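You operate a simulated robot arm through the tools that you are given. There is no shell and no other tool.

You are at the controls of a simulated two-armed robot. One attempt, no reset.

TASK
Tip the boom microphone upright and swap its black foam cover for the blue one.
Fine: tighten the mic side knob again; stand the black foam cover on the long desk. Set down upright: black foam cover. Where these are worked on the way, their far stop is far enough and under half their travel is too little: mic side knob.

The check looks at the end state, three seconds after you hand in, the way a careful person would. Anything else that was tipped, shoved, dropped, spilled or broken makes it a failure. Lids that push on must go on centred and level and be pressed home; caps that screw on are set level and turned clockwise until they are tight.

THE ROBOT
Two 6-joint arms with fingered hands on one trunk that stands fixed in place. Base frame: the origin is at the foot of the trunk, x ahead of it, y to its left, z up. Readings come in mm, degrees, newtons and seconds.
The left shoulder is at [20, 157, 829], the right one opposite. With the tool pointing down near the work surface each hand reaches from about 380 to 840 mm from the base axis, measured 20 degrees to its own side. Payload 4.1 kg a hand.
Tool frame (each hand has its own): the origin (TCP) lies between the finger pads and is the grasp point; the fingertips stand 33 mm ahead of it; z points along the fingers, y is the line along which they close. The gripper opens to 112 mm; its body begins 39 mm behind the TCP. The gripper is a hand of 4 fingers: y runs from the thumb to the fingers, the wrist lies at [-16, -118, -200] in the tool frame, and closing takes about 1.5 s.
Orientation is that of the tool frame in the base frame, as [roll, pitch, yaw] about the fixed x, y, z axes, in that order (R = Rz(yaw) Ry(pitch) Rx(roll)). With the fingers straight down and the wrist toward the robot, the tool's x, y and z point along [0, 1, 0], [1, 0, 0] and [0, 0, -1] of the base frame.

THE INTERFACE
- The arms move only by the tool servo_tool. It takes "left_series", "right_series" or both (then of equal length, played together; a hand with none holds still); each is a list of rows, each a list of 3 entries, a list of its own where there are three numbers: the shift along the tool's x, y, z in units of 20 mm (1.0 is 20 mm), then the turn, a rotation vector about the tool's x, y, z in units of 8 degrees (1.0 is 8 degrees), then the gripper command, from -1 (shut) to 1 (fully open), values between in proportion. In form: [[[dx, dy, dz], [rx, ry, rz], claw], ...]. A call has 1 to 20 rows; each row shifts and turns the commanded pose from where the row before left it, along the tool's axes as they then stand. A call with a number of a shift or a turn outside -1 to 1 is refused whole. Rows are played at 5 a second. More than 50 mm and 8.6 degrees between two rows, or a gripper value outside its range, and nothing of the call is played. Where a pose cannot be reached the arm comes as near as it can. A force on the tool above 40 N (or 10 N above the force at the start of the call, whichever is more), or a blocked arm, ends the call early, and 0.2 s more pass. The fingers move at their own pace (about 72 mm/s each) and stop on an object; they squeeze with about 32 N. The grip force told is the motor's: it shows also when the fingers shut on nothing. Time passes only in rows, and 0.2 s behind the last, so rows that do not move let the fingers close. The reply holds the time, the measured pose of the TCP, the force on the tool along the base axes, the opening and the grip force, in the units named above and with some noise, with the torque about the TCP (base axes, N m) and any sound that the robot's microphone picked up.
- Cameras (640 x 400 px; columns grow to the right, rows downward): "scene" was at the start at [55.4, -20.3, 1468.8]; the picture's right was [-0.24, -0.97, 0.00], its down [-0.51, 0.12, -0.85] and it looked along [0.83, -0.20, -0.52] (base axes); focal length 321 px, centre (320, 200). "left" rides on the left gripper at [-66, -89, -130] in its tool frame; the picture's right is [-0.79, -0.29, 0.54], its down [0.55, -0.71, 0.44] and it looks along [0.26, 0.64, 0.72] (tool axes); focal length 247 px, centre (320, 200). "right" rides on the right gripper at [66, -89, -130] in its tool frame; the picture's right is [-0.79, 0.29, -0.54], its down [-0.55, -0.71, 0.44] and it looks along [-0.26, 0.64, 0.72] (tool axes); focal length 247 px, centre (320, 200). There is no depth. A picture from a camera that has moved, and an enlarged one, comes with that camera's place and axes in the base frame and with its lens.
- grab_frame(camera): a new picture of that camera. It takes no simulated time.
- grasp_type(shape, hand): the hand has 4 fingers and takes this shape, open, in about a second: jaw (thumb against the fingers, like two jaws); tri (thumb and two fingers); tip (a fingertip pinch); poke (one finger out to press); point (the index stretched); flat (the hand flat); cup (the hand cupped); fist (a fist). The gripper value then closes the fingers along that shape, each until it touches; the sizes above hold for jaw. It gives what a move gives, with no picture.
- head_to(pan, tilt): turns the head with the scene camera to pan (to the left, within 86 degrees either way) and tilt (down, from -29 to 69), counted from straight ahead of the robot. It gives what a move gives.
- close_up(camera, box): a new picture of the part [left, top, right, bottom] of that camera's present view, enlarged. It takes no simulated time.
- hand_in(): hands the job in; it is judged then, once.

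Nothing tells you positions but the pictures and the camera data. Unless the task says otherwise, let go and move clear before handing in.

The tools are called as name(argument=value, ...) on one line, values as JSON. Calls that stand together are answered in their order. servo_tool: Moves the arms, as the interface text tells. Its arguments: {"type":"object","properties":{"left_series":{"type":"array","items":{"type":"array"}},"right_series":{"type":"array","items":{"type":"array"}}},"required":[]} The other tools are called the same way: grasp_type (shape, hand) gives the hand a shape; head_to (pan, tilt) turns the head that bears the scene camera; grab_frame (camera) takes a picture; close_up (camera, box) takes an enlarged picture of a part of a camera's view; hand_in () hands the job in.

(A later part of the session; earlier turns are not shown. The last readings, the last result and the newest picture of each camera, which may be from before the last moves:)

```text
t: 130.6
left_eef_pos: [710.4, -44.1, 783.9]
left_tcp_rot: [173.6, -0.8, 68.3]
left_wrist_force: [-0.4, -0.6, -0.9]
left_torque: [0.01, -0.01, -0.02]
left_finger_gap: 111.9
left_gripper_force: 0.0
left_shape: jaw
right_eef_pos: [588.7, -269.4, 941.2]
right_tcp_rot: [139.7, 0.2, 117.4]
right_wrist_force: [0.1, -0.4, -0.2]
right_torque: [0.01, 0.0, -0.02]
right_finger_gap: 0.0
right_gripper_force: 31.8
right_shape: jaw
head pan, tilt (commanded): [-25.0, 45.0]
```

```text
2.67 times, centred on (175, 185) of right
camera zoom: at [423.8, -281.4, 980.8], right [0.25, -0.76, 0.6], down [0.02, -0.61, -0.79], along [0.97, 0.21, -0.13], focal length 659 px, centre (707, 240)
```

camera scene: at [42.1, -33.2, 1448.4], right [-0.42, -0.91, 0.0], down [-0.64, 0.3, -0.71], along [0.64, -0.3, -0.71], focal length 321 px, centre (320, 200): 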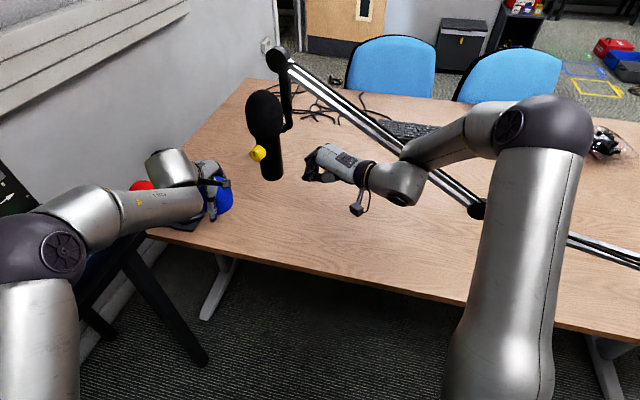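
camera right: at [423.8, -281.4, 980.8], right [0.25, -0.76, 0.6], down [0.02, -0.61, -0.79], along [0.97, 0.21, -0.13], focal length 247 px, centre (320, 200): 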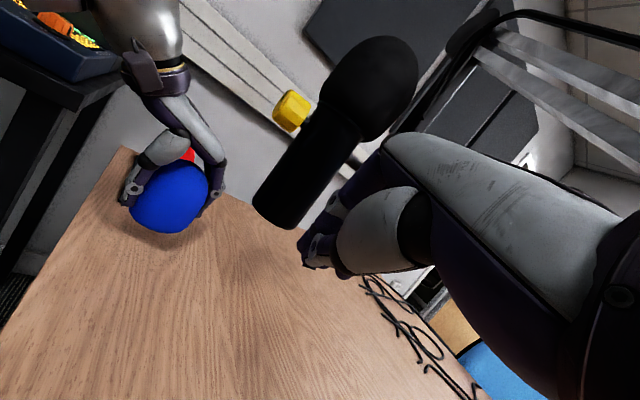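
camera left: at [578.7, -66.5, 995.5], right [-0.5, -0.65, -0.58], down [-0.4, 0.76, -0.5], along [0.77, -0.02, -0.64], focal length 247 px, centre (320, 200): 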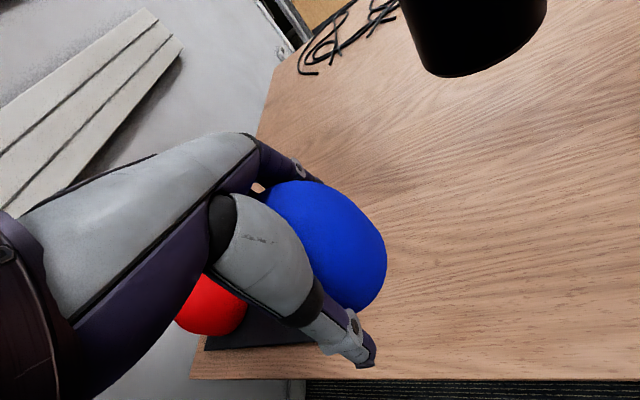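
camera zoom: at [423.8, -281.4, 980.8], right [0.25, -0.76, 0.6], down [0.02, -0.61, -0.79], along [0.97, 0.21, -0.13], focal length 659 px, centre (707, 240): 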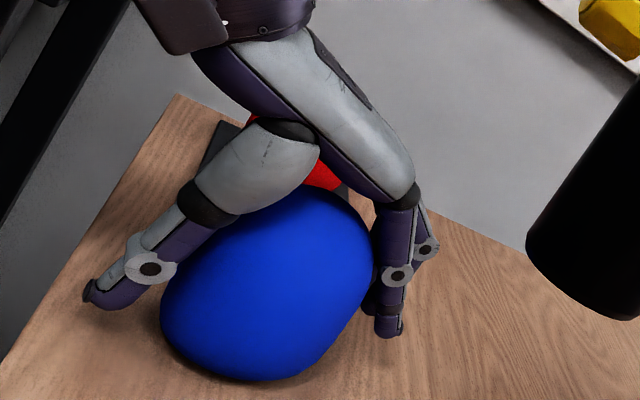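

servo_tool(left_series=[[[0, -0.01, 0.1], [0, 0, 0], 1], [[0, 0, 0], [0, 0, 0], 1]])

grasp_type(hand="left", shape="flat")

close_up(camera="right", box=[100, 110, 250, 260])

grab_frame(camera="left")

```text
t: 131.2
left_eef_pos: [711.4, -44.3, 783.4]
left_tcp_rot: [173.6, -0.7, 68.4]
left_wrist_force: [0.4, -0.3, -0.7]
left_torque: [-0.03, 0.03, 0.01]
left_finger_gap: 111.8
left_gripper_force: 0.0
left_shape: jaw
right_eef_pos: [588.9, -270.8, 940.2]
right_tcp_rot: [139.6, 0.2, 117.4]
right_wrist_force: [0.0, 0.5, -0.2]
right_torque: [-0.03, -0.01, -0.04]
right_finger_gap: 0.0
right_gripper_force: 31.6
right_shape: jaw
head pan, tilt (commanded): [-25.0, 45.0]
```

```text
t: 132.1
left_eef_pos: [710.9, -44.3, 783.0]
left_tcp_rot: [173.6, -0.8, 68.4]
left_wrist_force: [-0.3, -0.3, -0.6]
left_torque: [0.02, 0.03, 0.01]
left_finger_gap: 0.0
left_gripper_force: 0.1
left_shape: flat
right_eef_pos: [590.3, -270.1, 940.1]
right_tcp_rot: [139.7, 0.2, 117.5]
right_wrist_force: [-0.4, 0.4, 0.8]
right_torque: [0.02, 0.01, -0.01]
right_finger_gap: 0.0
right_gripper_force: 32.3
right_shape: jaw
head pan, tilt (commanded): [-25.0, 45.0]
```

```text
2.67 times, centred on (175, 185) of right
camera zoom: at [423.8, -281.4, 980.8], right [0.25, -0.76, 0.6], down [0.02, -0.61, -0.79], along [0.97, 0.21, -0.13], focal length 659 px, centre (707, 240)
```

zoom: 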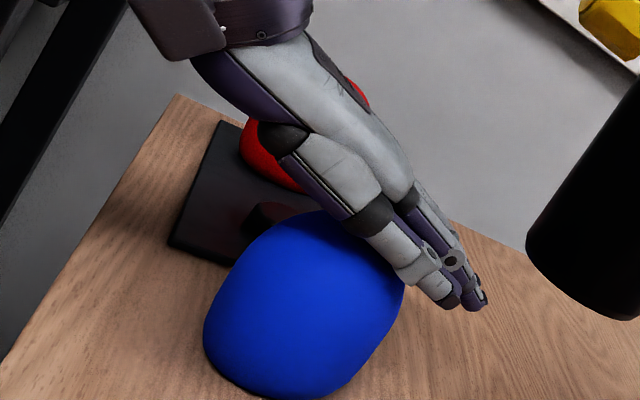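

```text
taken
camera left: at [589.7, -68.9, 901.7], right [-0.5, -0.65, -0.58], down [-0.4, 0.76, -0.5], along [0.77, -0.02, -0.64], focal length 247 px, centre (320, 200)
```

left: 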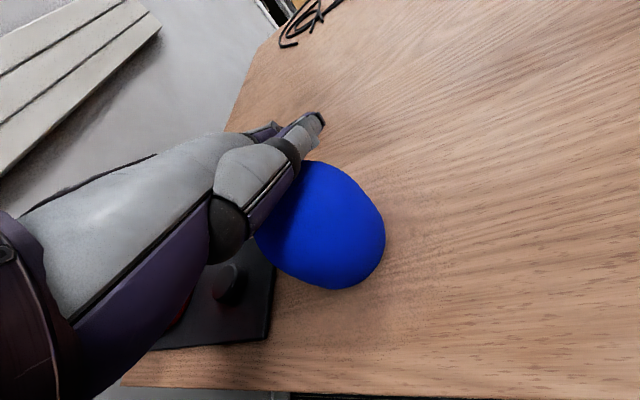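

The cover is released and the flat hand lies along its far side. I'll lift the hand straight up and look at the cover.

servo_tool(left_series=[[[0, 0, -0.5], [0, 0, 0], 1], [[0, 0, -1], [0, 0, 0], 1], [[0, 0, -1], [0, 0, 0], 1], [[0, 0, -1], [0, 0, 0], 1], [[0, 0, -1], [0, 0, 0], 1], [[0, 0, -1], [0, 0, 0], 1], [[0, 0, -1], [0, 0, 0], 1]])

grab_frame(camera="scene")

close_up(camera="right", box=[100, 110, 250, 260])

grab_frame(camera="left")

```text
t: 133.7
left_eef_pos: [695.0, -41.1, 913.7]
left_tcp_rot: [173.7, -0.8, 68.2]
left_wrist_force: [0.7, -0.4, 0.2]
left_torque: [0.0, 0.01, 0.01]
left_finger_gap: 0.0
left_gripper_force: 0.2
left_shape: flat
right_eef_pos: [590.2, -270.6, 940.2]
right_tcp_rot: [139.7, 0.2, 117.5]
right_wrist_force: [-0.1, -0.3, -0.4]
right_torque: [0.01, 0.02, -0.01]
right_finger_gap: 0.0
right_gripper_force: 32.2
right_shape: jaw
head pan, tilt (commanded): [-25.0, 45.0]
```

```text
taken
camera scene: at [42.1, -33.1, 1448.4], right [-0.42, -0.91, 0.0], down [-0.64, 0.3, -0.71], along [0.64, -0.3, -0.71], focal length 321 px, centre (320, 200)
```

scene: 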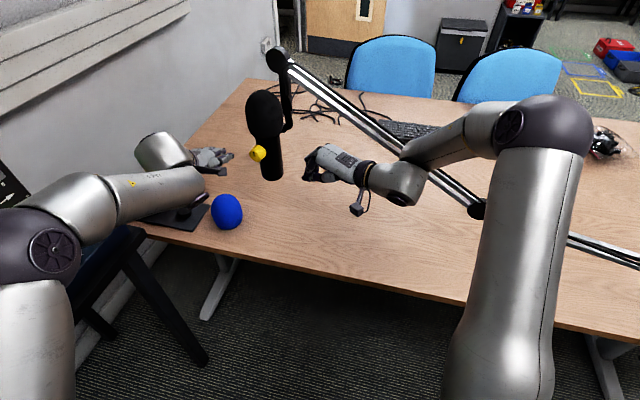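

```text
2.67 times, centred on (175, 185) of right
camera zoom: at [423.9, -281.3, 980.7], right [0.25, -0.76, 0.6], down [0.02, -0.61, -0.79], along [0.97, 0.21, -0.13], focal length 659 px, centre (707, 240)
```

zoom: 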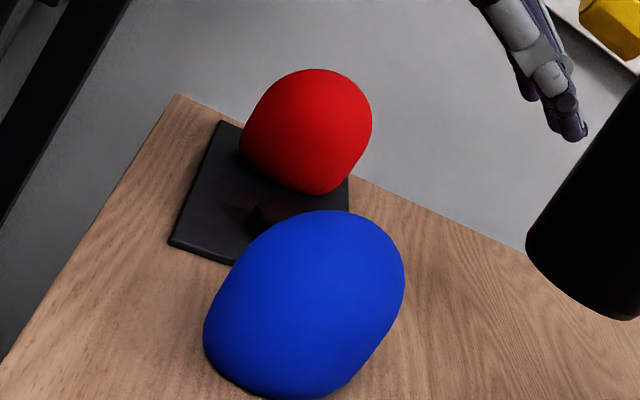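

```text
taken
camera left: at [574.4, -64.8, 1031.8], right [-0.5, -0.65, -0.58], down [-0.4, 0.76, -0.5], along [0.77, -0.02, -0.64], focal length 247 px, centre (320, 200)
```

left: 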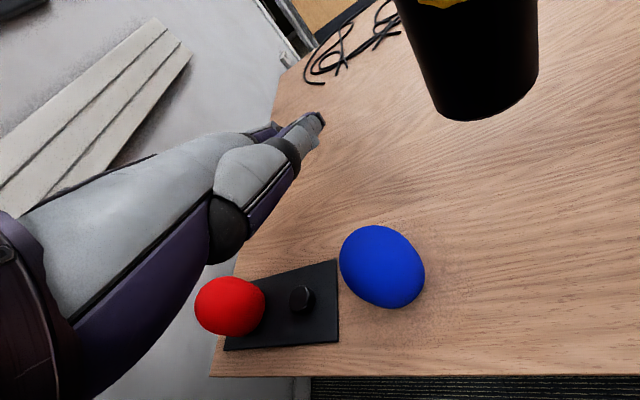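

The blue cover now stands upright on the desk near [729, -56], and the red one and tray are undisturbed. Next is removing the black cover with the right hand from above. First I'll measure it and the blue one accurately.

close_up(camera="scene", box=[190, 80, 310, 240])

close_up(camera="right", box=[240, 20, 440, 240])

close_up(camera="left", box=[180, 200, 440, 390])

```text
2.50 times, centred on (250, 160) of scene
camera zoom: at [42.1, -33.1, 1448.4], right [-0.42, -0.91, 0.0], down [-0.64, 0.3, -0.71], along [0.64, -0.3, -0.71], focal length 803 px, centre (495, 300)
```

zoom: 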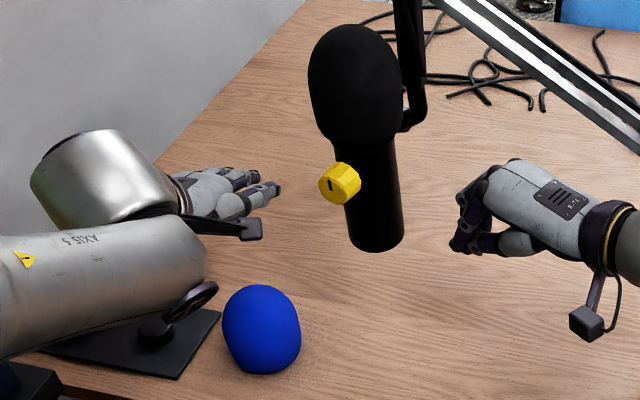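

```text
1.82 times, centred on (340, 130) of right
camera zoom: at [423.9, -281.3, 980.7], right [0.25, -0.76, 0.6], down [0.02, -0.61, -0.79], along [0.97, 0.21, -0.13], focal length 449 px, centre (284, 327)
```

zoom: 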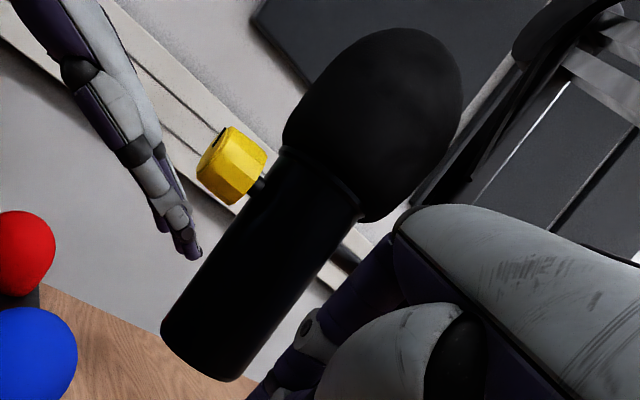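

```text
2.11 times, centred on (310, 295) of left
camera zoom: at [574.4, -64.8, 1031.8], right [-0.5, -0.65, -0.58], down [-0.4, 0.76, -0.5], along [0.77, -0.02, -0.64], focal length 520 px, centre (341, 0)
```

zoom: 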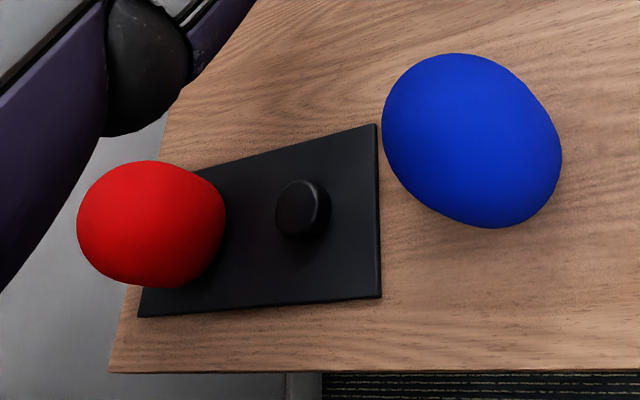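

Black cover centre is at about [683, -193, 1072] and the blue one at about [724, -56]. I'll park the left hand up and back, and bring the right hand up on the robot side of the boom, turning its fingers nearly straight down.

servo_tool(right_series=[[[0.65, 0.256, -0.765], [0, 0, 0], -1], [[0.65, 0.256, -0.765], [0, 0, 0], -1], [[0.65, 0.256, -0.765], [0, 0, 0], -1], [[0.65, 0.256, -0.765], [0, 0, 0], -1], [[0, 0.645, -0.764], [0, 0, 0], -1], [[0, 0.645, -0.764], [0, 0, 0], -1], [[0, 0.645, -0.764], [0, 0, 0], -1], [[0, 0.645, -0.764], [0, 0, 0], -1], [[0, 0.645, -0.764], [0, 0, 0], -0.5], [[0, 0.645, -0.764], [0, 0, 0], 0], [[0, 0.645, -0.764], [0, 0, 0], 0.5], [[0, 0.645, -0.764], [0, 0, 0], 1]], left_series=[[[0, 0, -1], [0, 0, 0], 1], [[0, 0, -1], [0, 0, 0], 1], [[0, 0, -1], [0, 0, 0], 1], [[0, 0, -1], [0, 0, 0], 1], [[0, -1, 0], [0, 0, 0], 1], [[0, -1, 0], [0, 0, 0], 1], [[0, -1, 0], [0, 0, 0], 1], [[0, -1, 0], [0, 0, 0], 1], [[0, -1, 0], [0, 0, 0], 1], [[0.5, -0.5, 0], [0, 0, 0], 1], [[0.5, 0, 0], [0, 0, 0], 1], [[0.5, 0, 0], [0, 0, 0], 1]])

grab_frame(camera="scene")

grab_frame(camera="right")

```text
t: 136.3
left_eef_pos: [595.1, 29.7, 979.4]
left_tcp_rot: [173.6, -0.7, 68.4]
left_wrist_force: [0.7, 0.7, -0.4]
left_torque: [0.01, 0.01, 0.02]
left_finger_gap: 0.0
left_gripper_force: 0.0
left_shape: flat
right_eef_pos: [542.2, -234.3, 1159.7]
right_tcp_rot: [139.7, 0.3, 117.2]
right_wrist_force: [0.7, -0.3, -1.3]
right_torque: [0.01, 0.0, 0.05]
right_finger_gap: 101.2
right_gripper_force: 0.1
right_shape: jaw
head pan, tilt (commanded): [-25.0, 45.0]
```

```text
taken
camera scene: at [42.0, -33.3, 1448.4], right [-0.42, -0.91, 0.0], down [-0.64, 0.3, -0.71], along [0.64, -0.3, -0.71], focal length 321 px, centre (320, 200)
```

scene: 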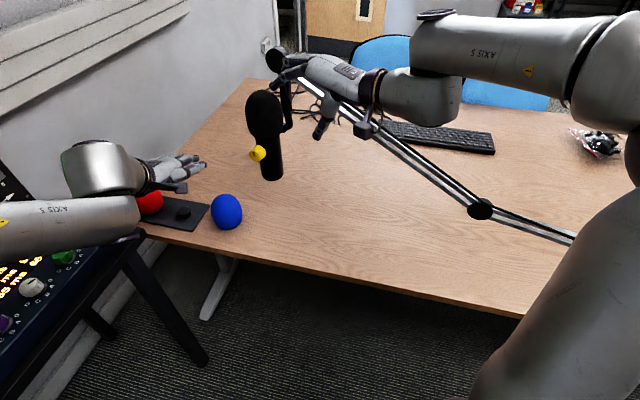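

```text
taken
camera right: at [376.8, -245.1, 1200.0], right [0.25, -0.76, 0.6], down [0.02, -0.61, -0.79], along [0.97, 0.21, -0.13], focal length 247 px, centre (320, 200)
```

right: 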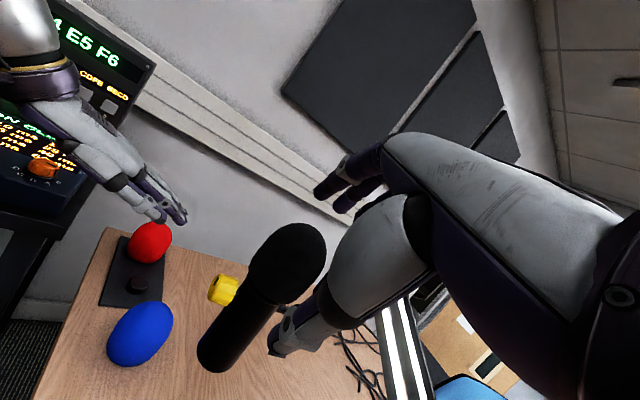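

Now turning the right hand's fingers nearly straight down, still clear of the mic.

servo_tool(right_series=[[[0, 0, 0], [1, 0, 0], 1], [[0, 0, 0], [1, 0, 0], 1], [[0, 0, 0], [1, 0, 0], 1], [[0, 0, 0], [1, 0, 0], 1], [[0, 0, 0], [0, 0, 0], 1]])

grab_frame(camera="right")

grab_frame(camera="scene")

```text
t: 137.5
left_eef_pos: [596.8, 28.7, 980.3]
left_tcp_rot: [173.6, -0.8, 68.3]
left_wrist_force: [-0.2, -0.5, -0.6]
left_torque: [-0.01, 0.01, -0.03]
left_finger_gap: 0.0
left_gripper_force: 0.0
left_shape: flat
right_eef_pos: [539.9, -233.6, 1158.8]
right_tcp_rot: [171.8, 0.3, 117.3]
right_wrist_force: [0.9, 0.2, -1.3]
right_torque: [0.02, 0.02, -0.01]
right_finger_gap: 111.8
right_gripper_force: 0.0
right_shape: jaw
head pan, tilt (commanded): [-25.0, 45.0]
```

```text
taken
camera right: at [416.3, -224.1, 1274.4], right [0.55, -0.61, 0.58], down [-0.31, -0.79, -0.53], along [0.78, 0.11, -0.62], focal length 247 px, centre (320, 200)
```

right: 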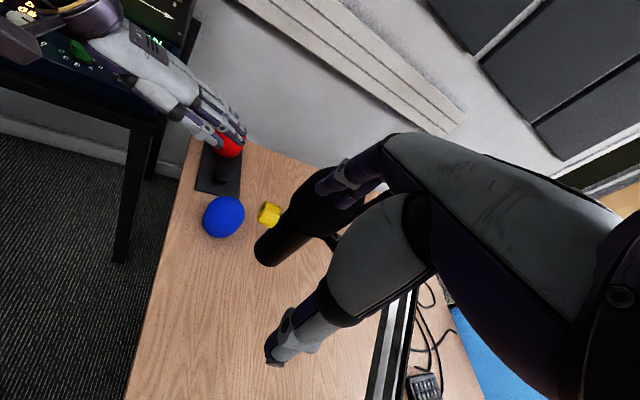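

```text
taken
camera scene: at [41.8, -33.2, 1448.4], right [-0.42, -0.91, 0.0], down [-0.64, 0.3, -0.71], along [0.64, -0.3, -0.71], focal length 321 px, centre (320, 200)
```

scene: 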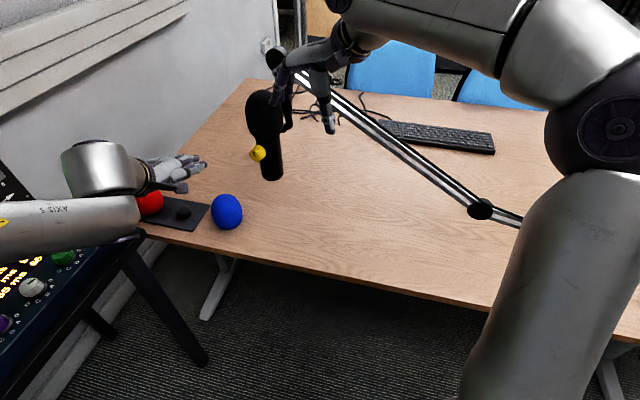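

No limits at this attitude. I'll move over the foam at a height where the fingertips clear its top.

servo_tool(right_series=[[[-0.186, 0.895, 0.04], [0, 0, 0], 1], [[-0.186, 0.895, 0.04], [0, 0, 0], 1], [[-0.186, 0.895, 0.04], [0, 0, 0], 1], [[-0.186, 0.895, 0.07], [0, 0, 0], 1], [[-0.186, 0.895, 0.07], [0, 0, 0], 1]])

grab_frame(camera="right")

close_up(camera="scene", box=[220, 30, 360, 190])

grab_frame(camera="left")

```text
t: 138.7
left_eef_pos: [597.2, 29.8, 980.4]
left_tcp_rot: [173.7, -0.7, 68.4]
left_wrist_force: [-0.6, 0.5, 0.0]
left_torque: [0.02, -0.03, 0.02]
left_finger_gap: 0.0
left_gripper_force: 0.1
left_shape: flat
right_eef_pos: [629.1, -207.7, 1167.9]
right_tcp_rot: [171.7, 0.1, 117.3]
right_wrist_force: [-0.1, -0.1, -0.3]
right_torque: [0.0, -0.02, 0.0]
right_finger_gap: 111.7
right_gripper_force: 0.0
right_shape: jaw
head pan, tilt (commanded): [-25.0, 45.0]
```

```text
taken
camera right: at [504.5, -198.1, 1282.0], right [0.55, -0.61, 0.58], down [-0.31, -0.79, -0.53], along [0.78, 0.11, -0.62], focal length 247 px, centre (320, 200)
```

right: 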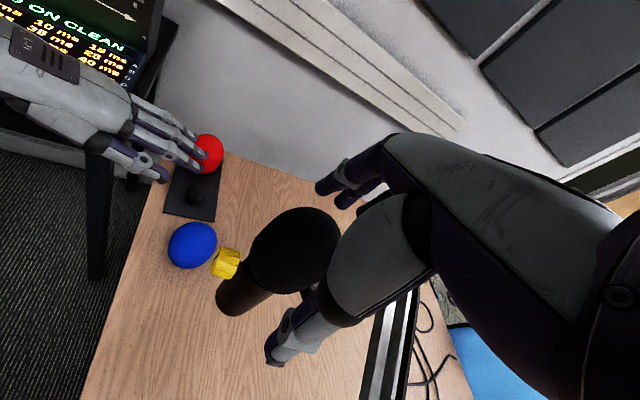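

```text
2.50 times, centred on (290, 110) of scene
camera zoom: at [41.6, -33.3, 1448.4], right [-0.42, -0.91, 0.0], down [-0.64, 0.3, -0.71], along [0.64, -0.3, -0.71], focal length 803 px, centre (395, 425)
```

zoom: 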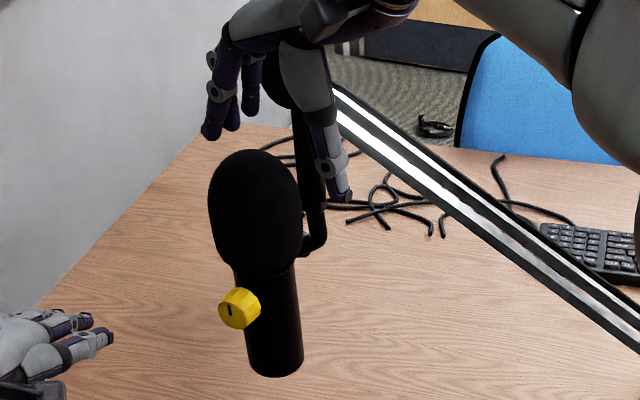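

```text
taken
camera left: at [475.6, 5.5, 1098.7], right [-0.5, -0.65, -0.58], down [-0.4, 0.76, -0.5], along [0.77, -0.02, -0.64], focal length 247 px, centre (320, 200)
```

left: 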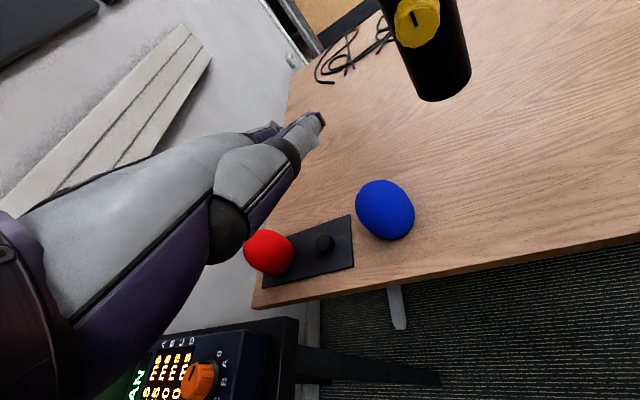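

The foam's predicted position matches this view exactly. I'll complete the move and check the alignment over it.

servo_tool(right_series=[[[-0.2, 0.865, 0.1], [0, 0, 0], 1], [[-0.2, 0.865, 0.1], [0, 0, 0], 1], [[-0.2, 0.865, 0.1], [0, 0, 0], 1], [[0, 0, 0], [0, 0, 0], 1]])

grab_frame(camera="right")

close_up(camera="scene", box=[220, 30, 360, 190])

```text
t: 139.7
left_eef_pos: [597.5, 30.2, 980.1]
left_tcp_rot: [173.6, -0.8, 68.4]
left_wrist_force: [-0.7, -0.3, 0.4]
left_torque: [0.0, 0.0, -0.02]
left_finger_gap: 0.4
left_gripper_force: 0.0
left_shape: flat
right_eef_pos: [681.9, -196.6, 1168.8]
right_tcp_rot: [171.7, 0.3, 117.4]
right_wrist_force: [0.2, 0.3, 0.5]
right_torque: [0.03, -0.02, -0.01]
right_finger_gap: 111.7
right_gripper_force: 0.1
right_shape: jaw
head pan, tilt (commanded): [-25.0, 45.0]
```

```text
taken
camera right: at [556.0, -187.0, 1283.9], right [0.55, -0.61, 0.58], down [-0.31, -0.79, -0.53], along [0.78, 0.11, -0.62], focal length 247 px, centre (320, 200)
```

right: 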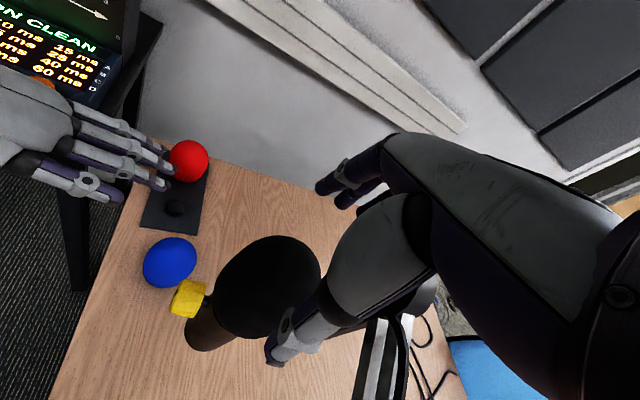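

```text
2.50 times, centred on (290, 110) of scene
camera zoom: at [41.8, -33.2, 1448.4], right [-0.42, -0.91, 0.0], down [-0.64, 0.3, -0.71], along [0.64, -0.3, -0.71], focal length 803 px, centre (395, 425)
```

zoom: 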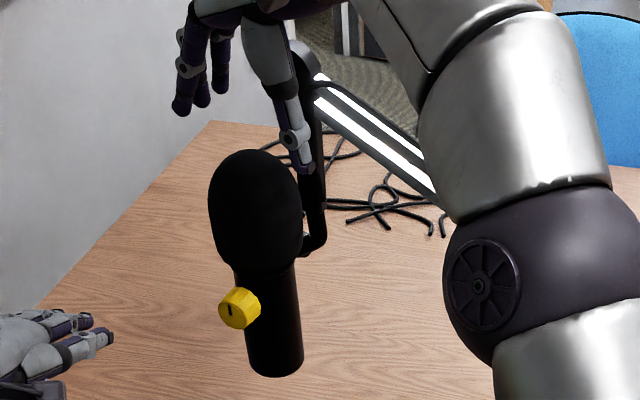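

Over the foam with no limits. Descending 78 mm around it with the jaws open.

servo_tool(right_series=[[[0.08, -0.14, 0.965], [0, 0, 0], 1], [[0, -0.14, 0.965], [0, 0, 0], 1], [[0, -0.14, 0.965], [0, 0, 0], 1], [[0, -0.14, 0.965], [0, 0, 0], 1], [[0, 0, 0], [0, 0, 0], 1]])

grab_frame(camera="right")

close_up(camera="scene", box=[220, 30, 360, 190])

grab_frame(camera="left")

```text
t: 140.9
left_eef_pos: [596.7, 29.6, 980.5]
left_tcp_rot: [173.6, -0.8, 68.4]
left_wrist_force: [-0.3, 0.1, -0.2]
left_torque: [0.0, 0.0, 0.03]
left_finger_gap: 0.2
left_gripper_force: 0.1
left_shape: flat
right_eef_pos: [679.9, -194.2, 1091.0]
right_tcp_rot: [171.6, 0.2, 117.4]
right_wrist_force: [-0.2, 0.2, 0.1]
right_torque: [0.0, -0.02, -0.03]
right_finger_gap: 111.6
right_gripper_force: 0.1
right_shape: jaw
head pan, tilt (commanded): [-25.0, 45.0]
```

```text
taken
camera right: at [555.2, -184.9, 1205.9], right [0.55, -0.61, 0.58], down [-0.31, -0.79, -0.53], along [0.78, 0.11, -0.62], focal length 247 px, centre (320, 200)
```

right: 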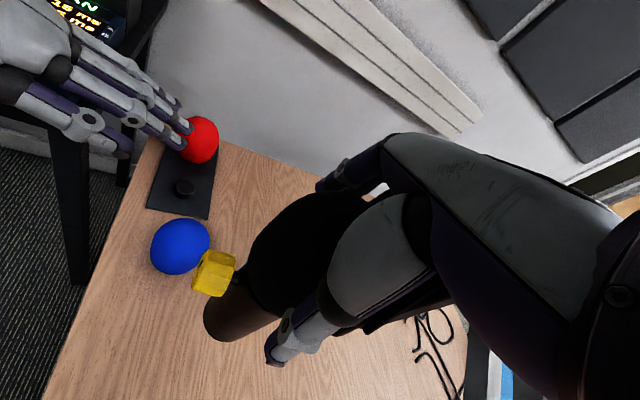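

```text
2.50 times, centred on (290, 110) of scene
camera zoom: at [41.9, -33.2, 1448.4], right [-0.42, -0.91, 0.0], down [-0.64, 0.3, -0.71], along [0.64, -0.3, -0.71], focal length 803 px, centre (395, 425)
```

zoom: 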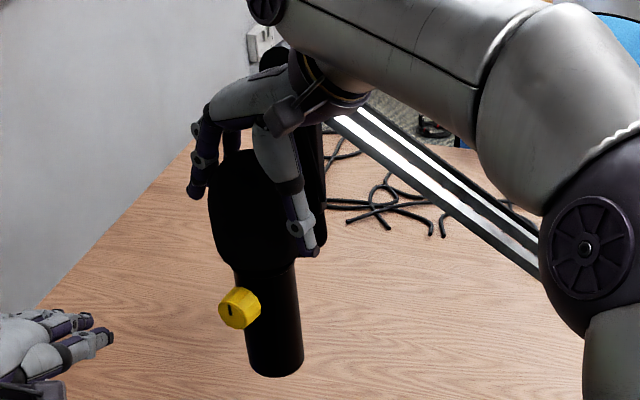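

```text
taken
camera left: at [475.8, 5.6, 1098.7], right [-0.5, -0.65, -0.58], down [-0.4, 0.76, -0.5], along [0.77, -0.02, -0.64], focal length 247 px, centre (320, 200)
```

left: 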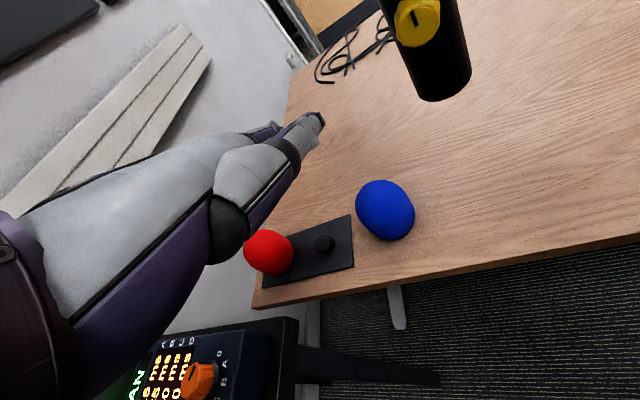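

In position with no contact. Closing the right jaws on the black foam.

servo_tool(right_series=[[[0, 0, 0], [0, 0, 0], 0.7], [[0, 0, 0], [0, 0, 0], 0.45], [[0, 0, 0], [0, 0, 0], 0], [[0, 0, 0], [0, 0, 0], -0.5], [[0, 0, 0], [0, 0, 0], -1], [[0, 0, 0], [0, 0, 0], -1], [[0, 0, 0], [0, 0, 0], -1]])

close_up(camera="scene", box=[220, 30, 360, 190])

grab_frame(camera="right")

```text
t: 142.5
left_eef_pos: [597.0, 30.1, 978.7]
left_tcp_rot: [173.5, -0.8, 68.4]
left_wrist_force: [0.5, -0.6, 0.2]
left_torque: [-0.04, 0.0, 0.01]
left_finger_gap: 0.0
left_gripper_force: 0.0
left_shape: flat
right_eef_pos: [679.3, -194.3, 1090.9]
right_tcp_rot: [171.6, 0.2, 117.4]
right_wrist_force: [-1.5, -0.7, 1.6]
right_torque: [-0.08, 0.14, -0.02]
right_finger_gap: 69.1
right_gripper_force: 31.8
right_shape: jaw
head pan, tilt (commanded): [-25.0, 45.0]
```

```text
2.50 times, centred on (290, 110) of scene
camera zoom: at [41.8, -33.2, 1448.4], right [-0.42, -0.91, 0.0], down [-0.64, 0.3, -0.71], along [0.64, -0.3, -0.71], focal length 803 px, centre (395, 425)
```

zoom: 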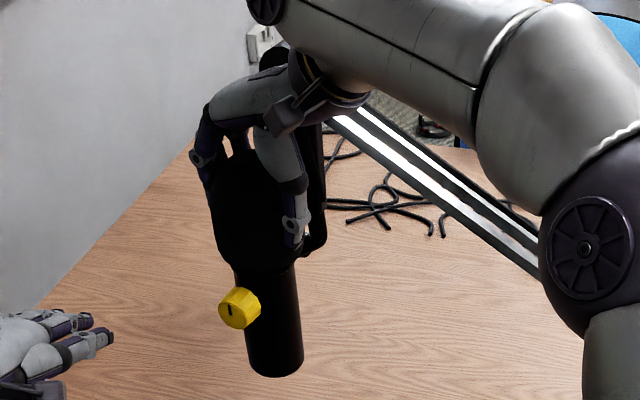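

```text
taken
camera right: at [555.2, -184.8, 1206.1], right [0.55, -0.61, 0.58], down [-0.31, -0.79, -0.53], along [0.78, 0.11, -0.62], focal length 247 px, centre (320, 200)
```

right: 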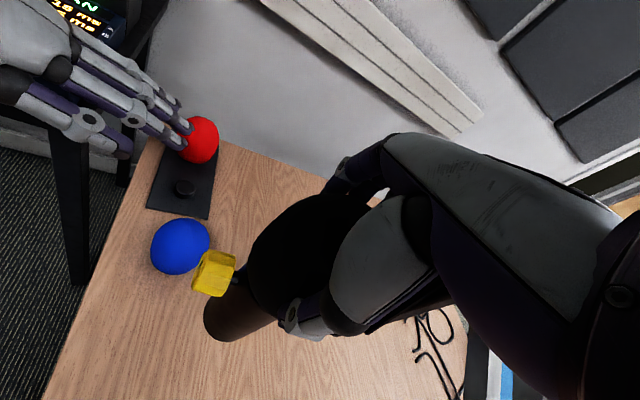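

Gripped at 69 mm. I'll pull straight up slowly and watch the force and the mic.

servo_tool(right_series=[[[0, 0.072, -0.495], [0, 0, 0], -1], [[0, 0.072, -0.495], [0, 0, 0], -1], [[0, 0, 0], [0, 0, 0], -1]])

close_up(camera="scene", box=[220, 30, 360, 190])

```text
t: 143.3
left_eef_pos: [596.4, 30.5, 978.9]
left_tcp_rot: [173.6, -0.7, 68.4]
left_wrist_force: [-0.1, -0.9, 0.2]
left_torque: [-0.02, 0.0, 0.02]
left_finger_gap: 0.0
left_gripper_force: 0.0
left_shape: flat
right_eef_pos: [680.4, -194.3, 1110.2]
right_tcp_rot: [171.8, 0.2, 117.3]
right_wrist_force: [-0.7, -0.8, -0.7]
right_torque: [-0.02, 0.01, -0.01]
right_finger_gap: 69.5
right_gripper_force: 31.6
right_shape: jaw
head pan, tilt (commanded): [-25.0, 45.0]
```

```text
2.50 times, centred on (290, 110) of scene
camera zoom: at [41.9, -33.2, 1448.4], right [-0.42, -0.91, 0.0], down [-0.64, 0.3, -0.71], along [0.64, -0.3, -0.71], focal length 803 px, centre (395, 425)
```

zoom: 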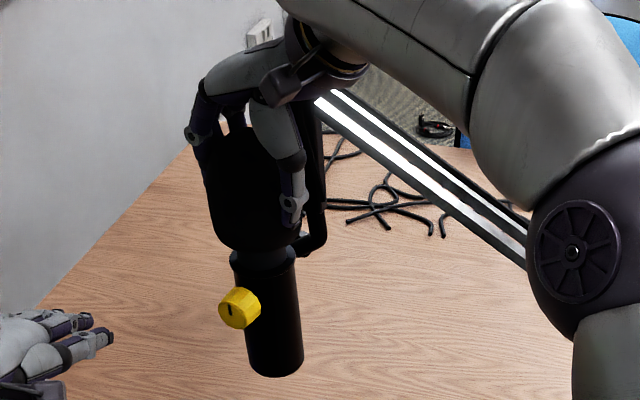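

The foam slides off easily and the grille shows below it. Continuing straight up.

servo_tool(right_series=[[[0, 0.072, -0.495], [0, 0, 0], -1], [[0, 0.072, -0.495], [0, 0, 0], -1], [[0, 0.072, -0.495], [0, 0, 0], -1], [[0, 0.072, -0.495], [0, 0, 0], -1]])

close_up(camera="scene", box=[220, 30, 360, 190])

grab_frame(camera="right")

grab_frame(camera="left")

```text
t: 144.3
left_eef_pos: [595.9, 29.7, 979.4]
left_tcp_rot: [173.6, -0.9, 68.4]
left_wrist_force: [-0.3, -0.6, -0.3]
left_torque: [0.0, 0.01, 0.02]
left_finger_gap: 0.0
left_gripper_force: 0.2
left_shape: flat
right_eef_pos: [679.8, -194.4, 1152.0]
right_tcp_rot: [171.8, 0.2, 117.3]
right_wrist_force: [0.6, 0.0, 0.1]
right_torque: [0.0, 0.01, -0.02]
right_finger_gap: 69.3
right_gripper_force: 32.3
right_shape: jaw
head pan, tilt (commanded): [-25.0, 45.0]
```

```text
2.50 times, centred on (290, 110) of scene
camera zoom: at [41.9, -33.2, 1448.4], right [-0.42, -0.91, 0.0], down [-0.64, 0.3, -0.71], along [0.64, -0.3, -0.71], focal length 803 px, centre (395, 425)
```

zoom: 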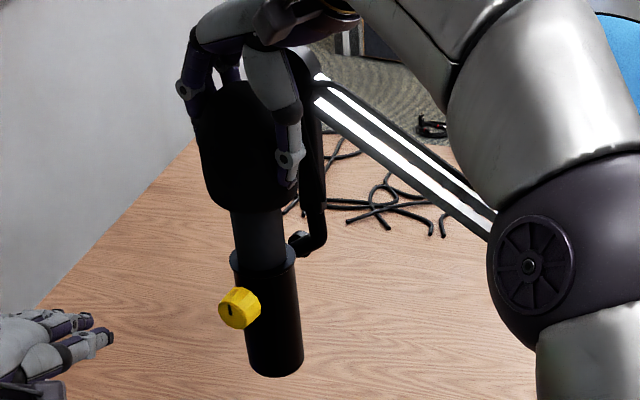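

```text
taken
camera right: at [554.7, -184.8, 1265.8], right [0.55, -0.61, 0.58], down [-0.31, -0.79, -0.53], along [0.78, 0.11, -0.62], focal length 247 px, centre (320, 200)
```

right: 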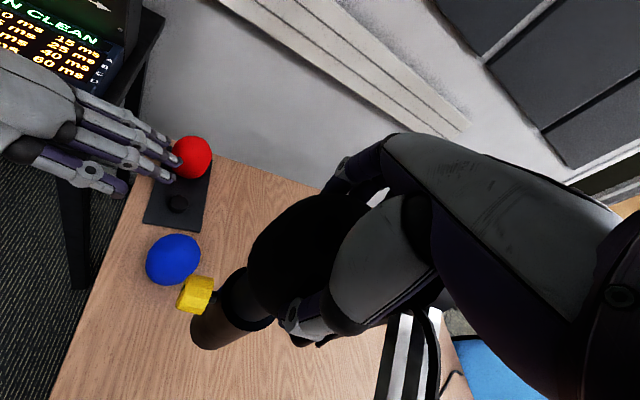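

```text
taken
camera left: at [475.8, 5.6, 1098.6], right [-0.5, -0.65, -0.58], down [-0.4, 0.76, -0.5], along [0.77, -0.02, -0.64], focal length 247 px, centre (320, 200)
```

left: 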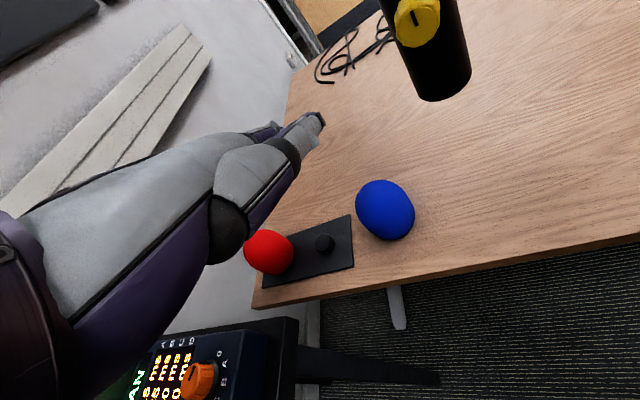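

The head is a grey cylinder about 45 mm across, still partly inside the foam. I'll keep lifting in small steps.

servo_tool(right_series=[[[0, 0.072, -0.495], [0, 0, 0], -1], [[0, 0.072, -0.495], [0, 0, 0], -1], [[0, 0, 0], [0, 0, 0], -1]])

close_up(camera="scene", box=[220, 30, 360, 190])

close_up(camera="right", box=[180, 220, 340, 360])

```text
t: 145.1
left_eef_pos: [597.8, 30.3, 979.3]
left_tcp_rot: [173.6, -0.8, 68.4]
left_wrist_force: [0.3, 1.0, 0.8]
left_torque: [0.0, -0.02, 0.02]
left_finger_gap: 0.2
left_gripper_force: 0.0
left_shape: flat
right_eef_pos: [681.2, -193.4, 1170.3]
right_tcp_rot: [171.8, 0.3, 117.3]
right_wrist_force: [-0.1, -0.3, 0.7]
right_torque: [0.02, 0.02, 0.0]
right_finger_gap: 69.2
right_gripper_force: 31.7
right_shape: jaw
head pan, tilt (commanded): [-25.0, 45.0]
```

```text
2.50 times, centred on (290, 110) of scene
camera zoom: at [41.9, -33.2, 1448.4], right [-0.42, -0.91, 0.0], down [-0.64, 0.3, -0.71], along [0.64, -0.3, -0.71], focal length 803 px, centre (395, 425)
```

zoom: 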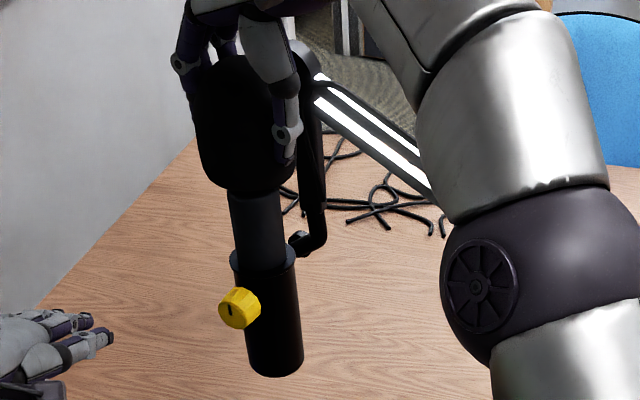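

```text
2.86 times, centred on (260, 290) of right
camera zoom: at [555.2, -184.6, 1286.1], right [0.55, -0.61, 0.58], down [-0.31, -0.79, -0.53], along [0.78, 0.11, -0.62], focal length 706 px, centre (491, -57)
```

zoom: 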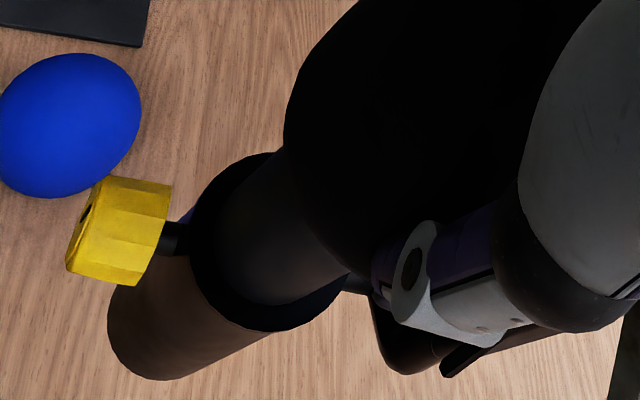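

The head still seems to reach into the foam. I'll lift in 6 mm steps, checking each time.

servo_tool(right_series=[[[0, 0.044, -0.3], [0, 0, 0], -1], [[0, 0.044, -0.3], [0, 0, 0], -1], [[0, 0, 0], [0, 0, 0], -1]])

close_up(camera="scene", box=[230, 60, 320, 160])

```text
t: 145.9
left_eef_pos: [595.8, 29.2, 979.5]
left_tcp_rot: [173.6, -0.7, 68.4]
left_wrist_force: [0.5, -0.2, 0.1]
left_torque: [0.04, 0.02, 0.02]
left_finger_gap: 0.3
left_gripper_force: 0.1
left_shape: flat
right_eef_pos: [677.8, -194.4, 1180.6]
right_tcp_rot: [171.7, 0.2, 117.4]
right_wrist_force: [-0.4, 0.4, -1.1]
right_torque: [0.0, -0.01, 0.01]
right_finger_gap: 69.2
right_gripper_force: 32.1
right_shape: jaw
right hand out of reach, approached as far as the arm can: row 2
head pan, tilt (commanded): [-25.0, 45.0]
```

```text
4.00 times, centred on (275, 110) of scene
camera zoom: at [41.9, -33.2, 1448.4], right [-0.42, -0.91, 0.0], down [-0.64, 0.3, -0.71], along [0.64, -0.3, -0.71], focal length 1285 px, centre (500, 560)
```

zoom: 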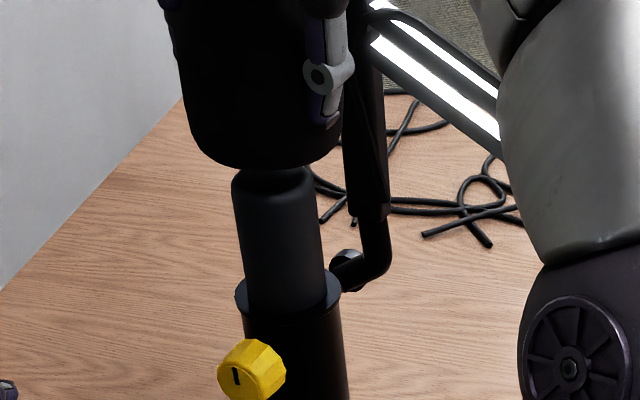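

The top of the head is now visible just below the foam's rim. The arm is at its height limit here, so I'll ease back towards the robot while rising further.

servo_tool(right_series=[[[0, -0.08, -0.3], [0, 0, 0], -1], [[0, -0.12, -0.32], [0, 0, 0], -1], [[0, 0, 0], [0, 0, 0], -1]])

close_up(camera="scene", box=[230, 60, 320, 160])

```text
t: 146.7
left_eef_pos: [597.1, 29.9, 980.2]
left_tcp_rot: [173.6, -0.8, 68.5]
left_wrist_force: [0.5, -0.2, -0.3]
left_torque: [0.01, 0.01, 0.02]
left_finger_gap: 0.2
left_gripper_force: 0.0
left_shape: flat
right_eef_pos: [667.3, -196.5, 1189.9]
right_tcp_rot: [171.8, 0.2, 117.3]
right_wrist_force: [0.5, 0.0, -0.4]
right_torque: [-0.02, 0.01, -0.02]
right_finger_gap: 69.3
right_gripper_force: 32.1
right_shape: jaw
right hand out of reach, approached as far as the arm can: row 2
head pan, tilt (commanded): [-25.0, 45.0]
```

```text
4.00 times, centred on (275, 110) of scene
camera zoom: at [42.0, -33.2, 1448.4], right [-0.42, -0.91, 0.0], down [-0.64, 0.3, -0.71], along [0.64, -0.3, -0.71], focal length 1285 px, centre (500, 560)
```

zoom: 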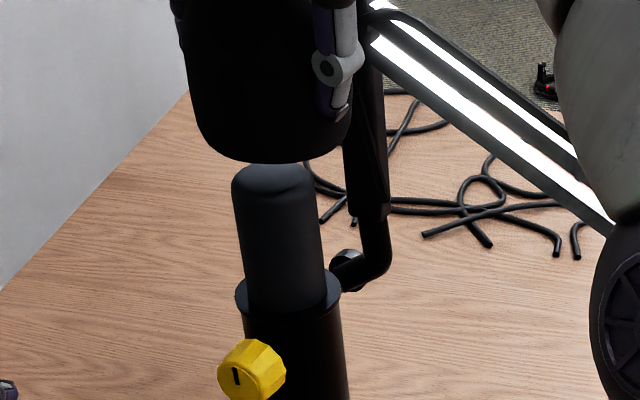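

The foam is clear of the head. I'll carry it back towards the robot at this height to a clear spot above the desk.

servo_tool(right_series=[[[-0.136, -1, -0.14], [0, 0, 0], -1], [[-0.136, -1, -0.14], [0, 0, 0], -1], [[-0.136, -1, -0.14], [0, 0, 0], -1], [[-0.136, -1, -0.14], [0, 0, 0], -1], [[-0.136, -1, -0.14], [0, 0, 0], -1], [[-0.136, -1, -0.14], [0, 0, 0], -1], [[0, 0, 0], [0, 0, 0], -1]])

grab_frame(camera="scene")

grab_frame(camera="right")

grab_frame(camera="left")

```text
t: 148.3
left_eef_pos: [597.0, 30.2, 979.4]
left_tcp_rot: [173.6, -0.8, 68.5]
left_wrist_force: [0.1, 0.0, -0.6]
left_torque: [0.0, -0.02, -0.03]
left_finger_gap: 0.0
left_gripper_force: 0.1
left_shape: flat
right_eef_pos: [566.6, -266.0, 1189.0]
right_tcp_rot: [171.7, 0.2, 117.4]
right_wrist_force: [-0.6, -0.2, 0.0]
right_torque: [-0.01, -0.01, 0.0]
right_finger_gap: 69.1
right_gripper_force: 31.2
right_shape: jaw
head pan, tilt (commanded): [-25.0, 45.0]
```

```text
taken
camera scene: at [41.9, -33.1, 1448.4], right [-0.42, -0.91, 0.0], down [-0.64, 0.3, -0.71], along [0.64, -0.3, -0.71], focal length 321 px, centre (320, 200)
```

scene: 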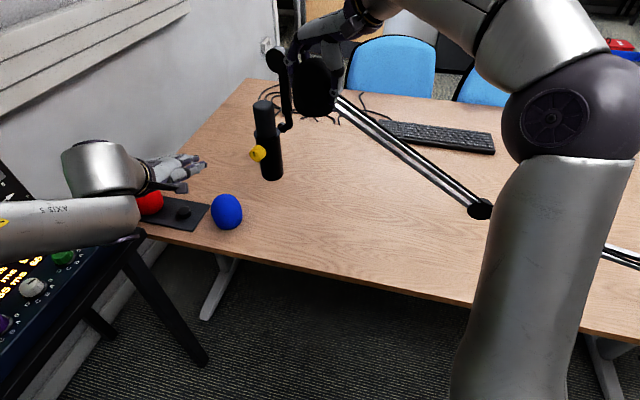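

```text
taken
camera right: at [442.1, -257.2, 1302.9], right [0.55, -0.61, 0.58], down [-0.31, -0.79, -0.53], along [0.78, 0.11, -0.62], focal length 247 px, centre (320, 200)
```

right: 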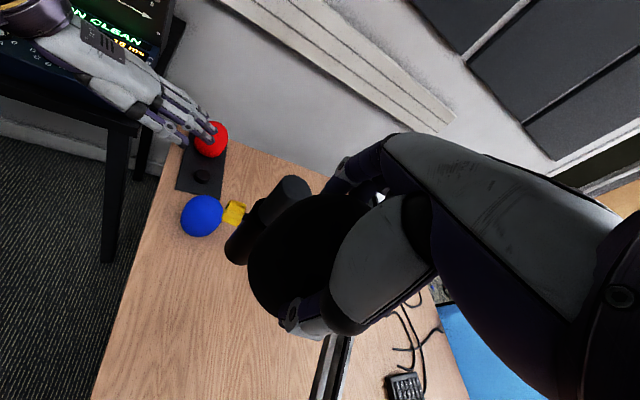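

```text
taken
camera left: at [475.8, 5.6, 1098.6], right [-0.5, -0.65, -0.58], down [-0.4, 0.76, -0.5], along [0.77, -0.02, -0.64], focal length 247 px, centre (320, 200)
```

left: 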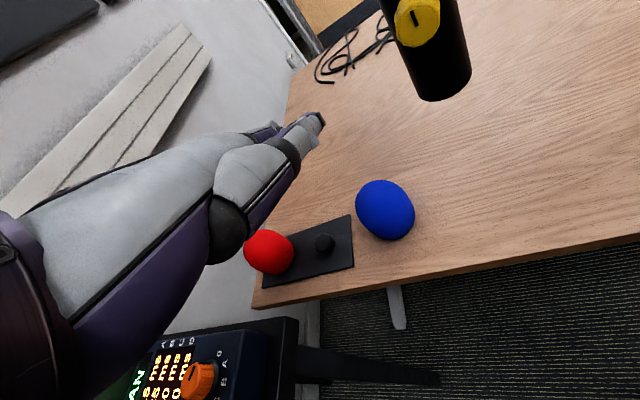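

The black foam is held and the mic head is bare and upright. I'll descend towards the desk here, keeping clear of the boom.

servo_tool(right_series=[[[0, -0.143, 0.99], [0, 0, 0], -1], [[0, -0.143, 0.99], [0, 0, 0], -1], [[0, -0.143, 0.99], [0, 0, 0], -1], [[0, -0.143, 0.99], [0, 0, 0], -1], [[0, -0.143, 0.99], [0, 0, 0], -1], [[0, -0.143, 0.99], [0, 0, 0], -1], [[0, -0.143, 0.99], [0, 0, 0], -1], [[0, -0.143, 0.99], [0, 0, 0], -1], [[0, -0.143, 0.99], [0, 0, 0], -1], [[0, -0.143, 0.99], [0, 0, 0], -1]])

grab_frame(camera="scene")

```text
t: 150.5
left_eef_pos: [596.9, 29.8, 979.0]
left_tcp_rot: [173.5, -0.7, 68.3]
left_wrist_force: [0.4, -0.4, 0.0]
left_torque: [-0.04, -0.04, 0.02]
left_finger_gap: 0.1
left_gripper_force: 0.1
left_shape: flat
right_eef_pos: [567.6, -268.0, 987.1]
right_tcp_rot: [171.7, 0.3, 117.4]
right_wrist_force: [0.2, -0.5, 0.1]
right_torque: [0.02, -0.02, -0.01]
right_finger_gap: 69.0
right_gripper_force: 31.7
right_shape: jaw
head pan, tilt (commanded): [-25.0, 45.0]
```

```text
taken
camera scene: at [41.8, -33.1, 1448.4], right [-0.42, -0.91, 0.0], down [-0.64, 0.3, -0.71], along [0.64, -0.3, -0.71], focal length 321 px, centre (320, 200)
```

scene: 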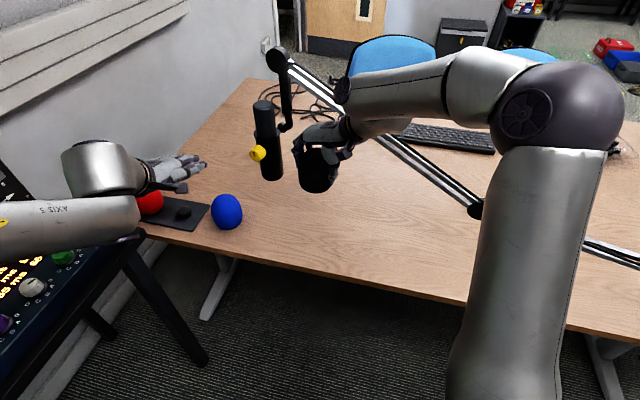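

servo_tool(right_series=[[[0, -0.143, 0.99], [0, 0, 0], -1], [[0, -0.143, 0.99], [0, 0, 0], -1], [[0, -0.143, 0.99], [0, 0, 0], -1], [[0, -0.143, 0.99], [0, 0, 0], -1], [[0, -0.143, 0.99], [0, 0, 0], -1], [[0, -0.143, 0.99], [0, 0, 0], -1], [[0, -0.143, 0.99], [0, 0, 0], -1], [[0, -0.143, 0.99], [0, 0, 0], -1]])

close_up(camera="scene", box=[260, 160, 400, 270])

grab_frame(camera="right")

```text
t: 152.3
left_eef_pos: [597.2, 30.1, 979.3]
left_tcp_rot: [173.6, -0.9, 68.3]
left_wrist_force: [1.2, 0.6, 1.6]
left_torque: [-0.04, 0.01, 0.0]
left_finger_gap: 0.0
left_gripper_force: 0.0
left_shape: flat
right_eef_pos: [567.0, -267.5, 828.1]
right_tcp_rot: [171.8, 0.3, 117.4]
right_wrist_force: [-0.2, 1.2, 0.3]
right_torque: [-0.01, 0.0, 0.03]
right_finger_gap: 68.9
right_gripper_force: 31.3
right_shape: jaw
head pan, tilt (commanded): [-25.0, 45.0]
```

```text
3.64 times, centred on (330, 215) of scene
camera zoom: at [41.7, -33.0, 1448.4], right [-0.42, -0.91, 0.0], down [-0.64, 0.3, -0.71], along [0.64, -0.3, -0.71], focal length 1168 px, centre (284, 146)
```

zoom: 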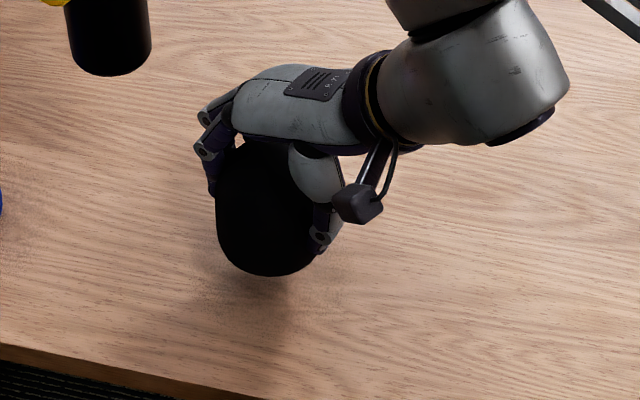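

```text
taken
camera right: at [442.6, -259.3, 943.3], right [0.55, -0.61, 0.58], down [-0.31, -0.79, -0.53], along [0.78, 0.11, -0.62], focal length 247 px, centre (320, 200)
```

right: 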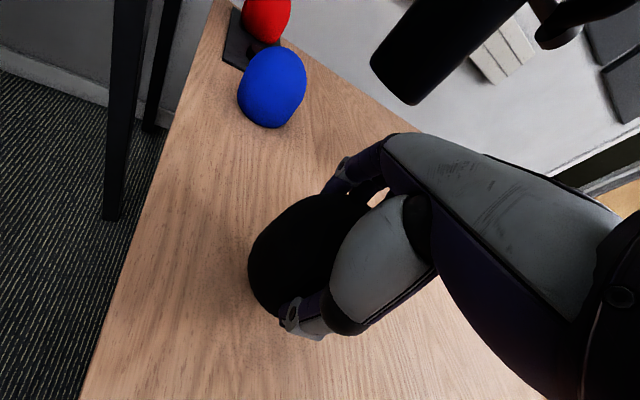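

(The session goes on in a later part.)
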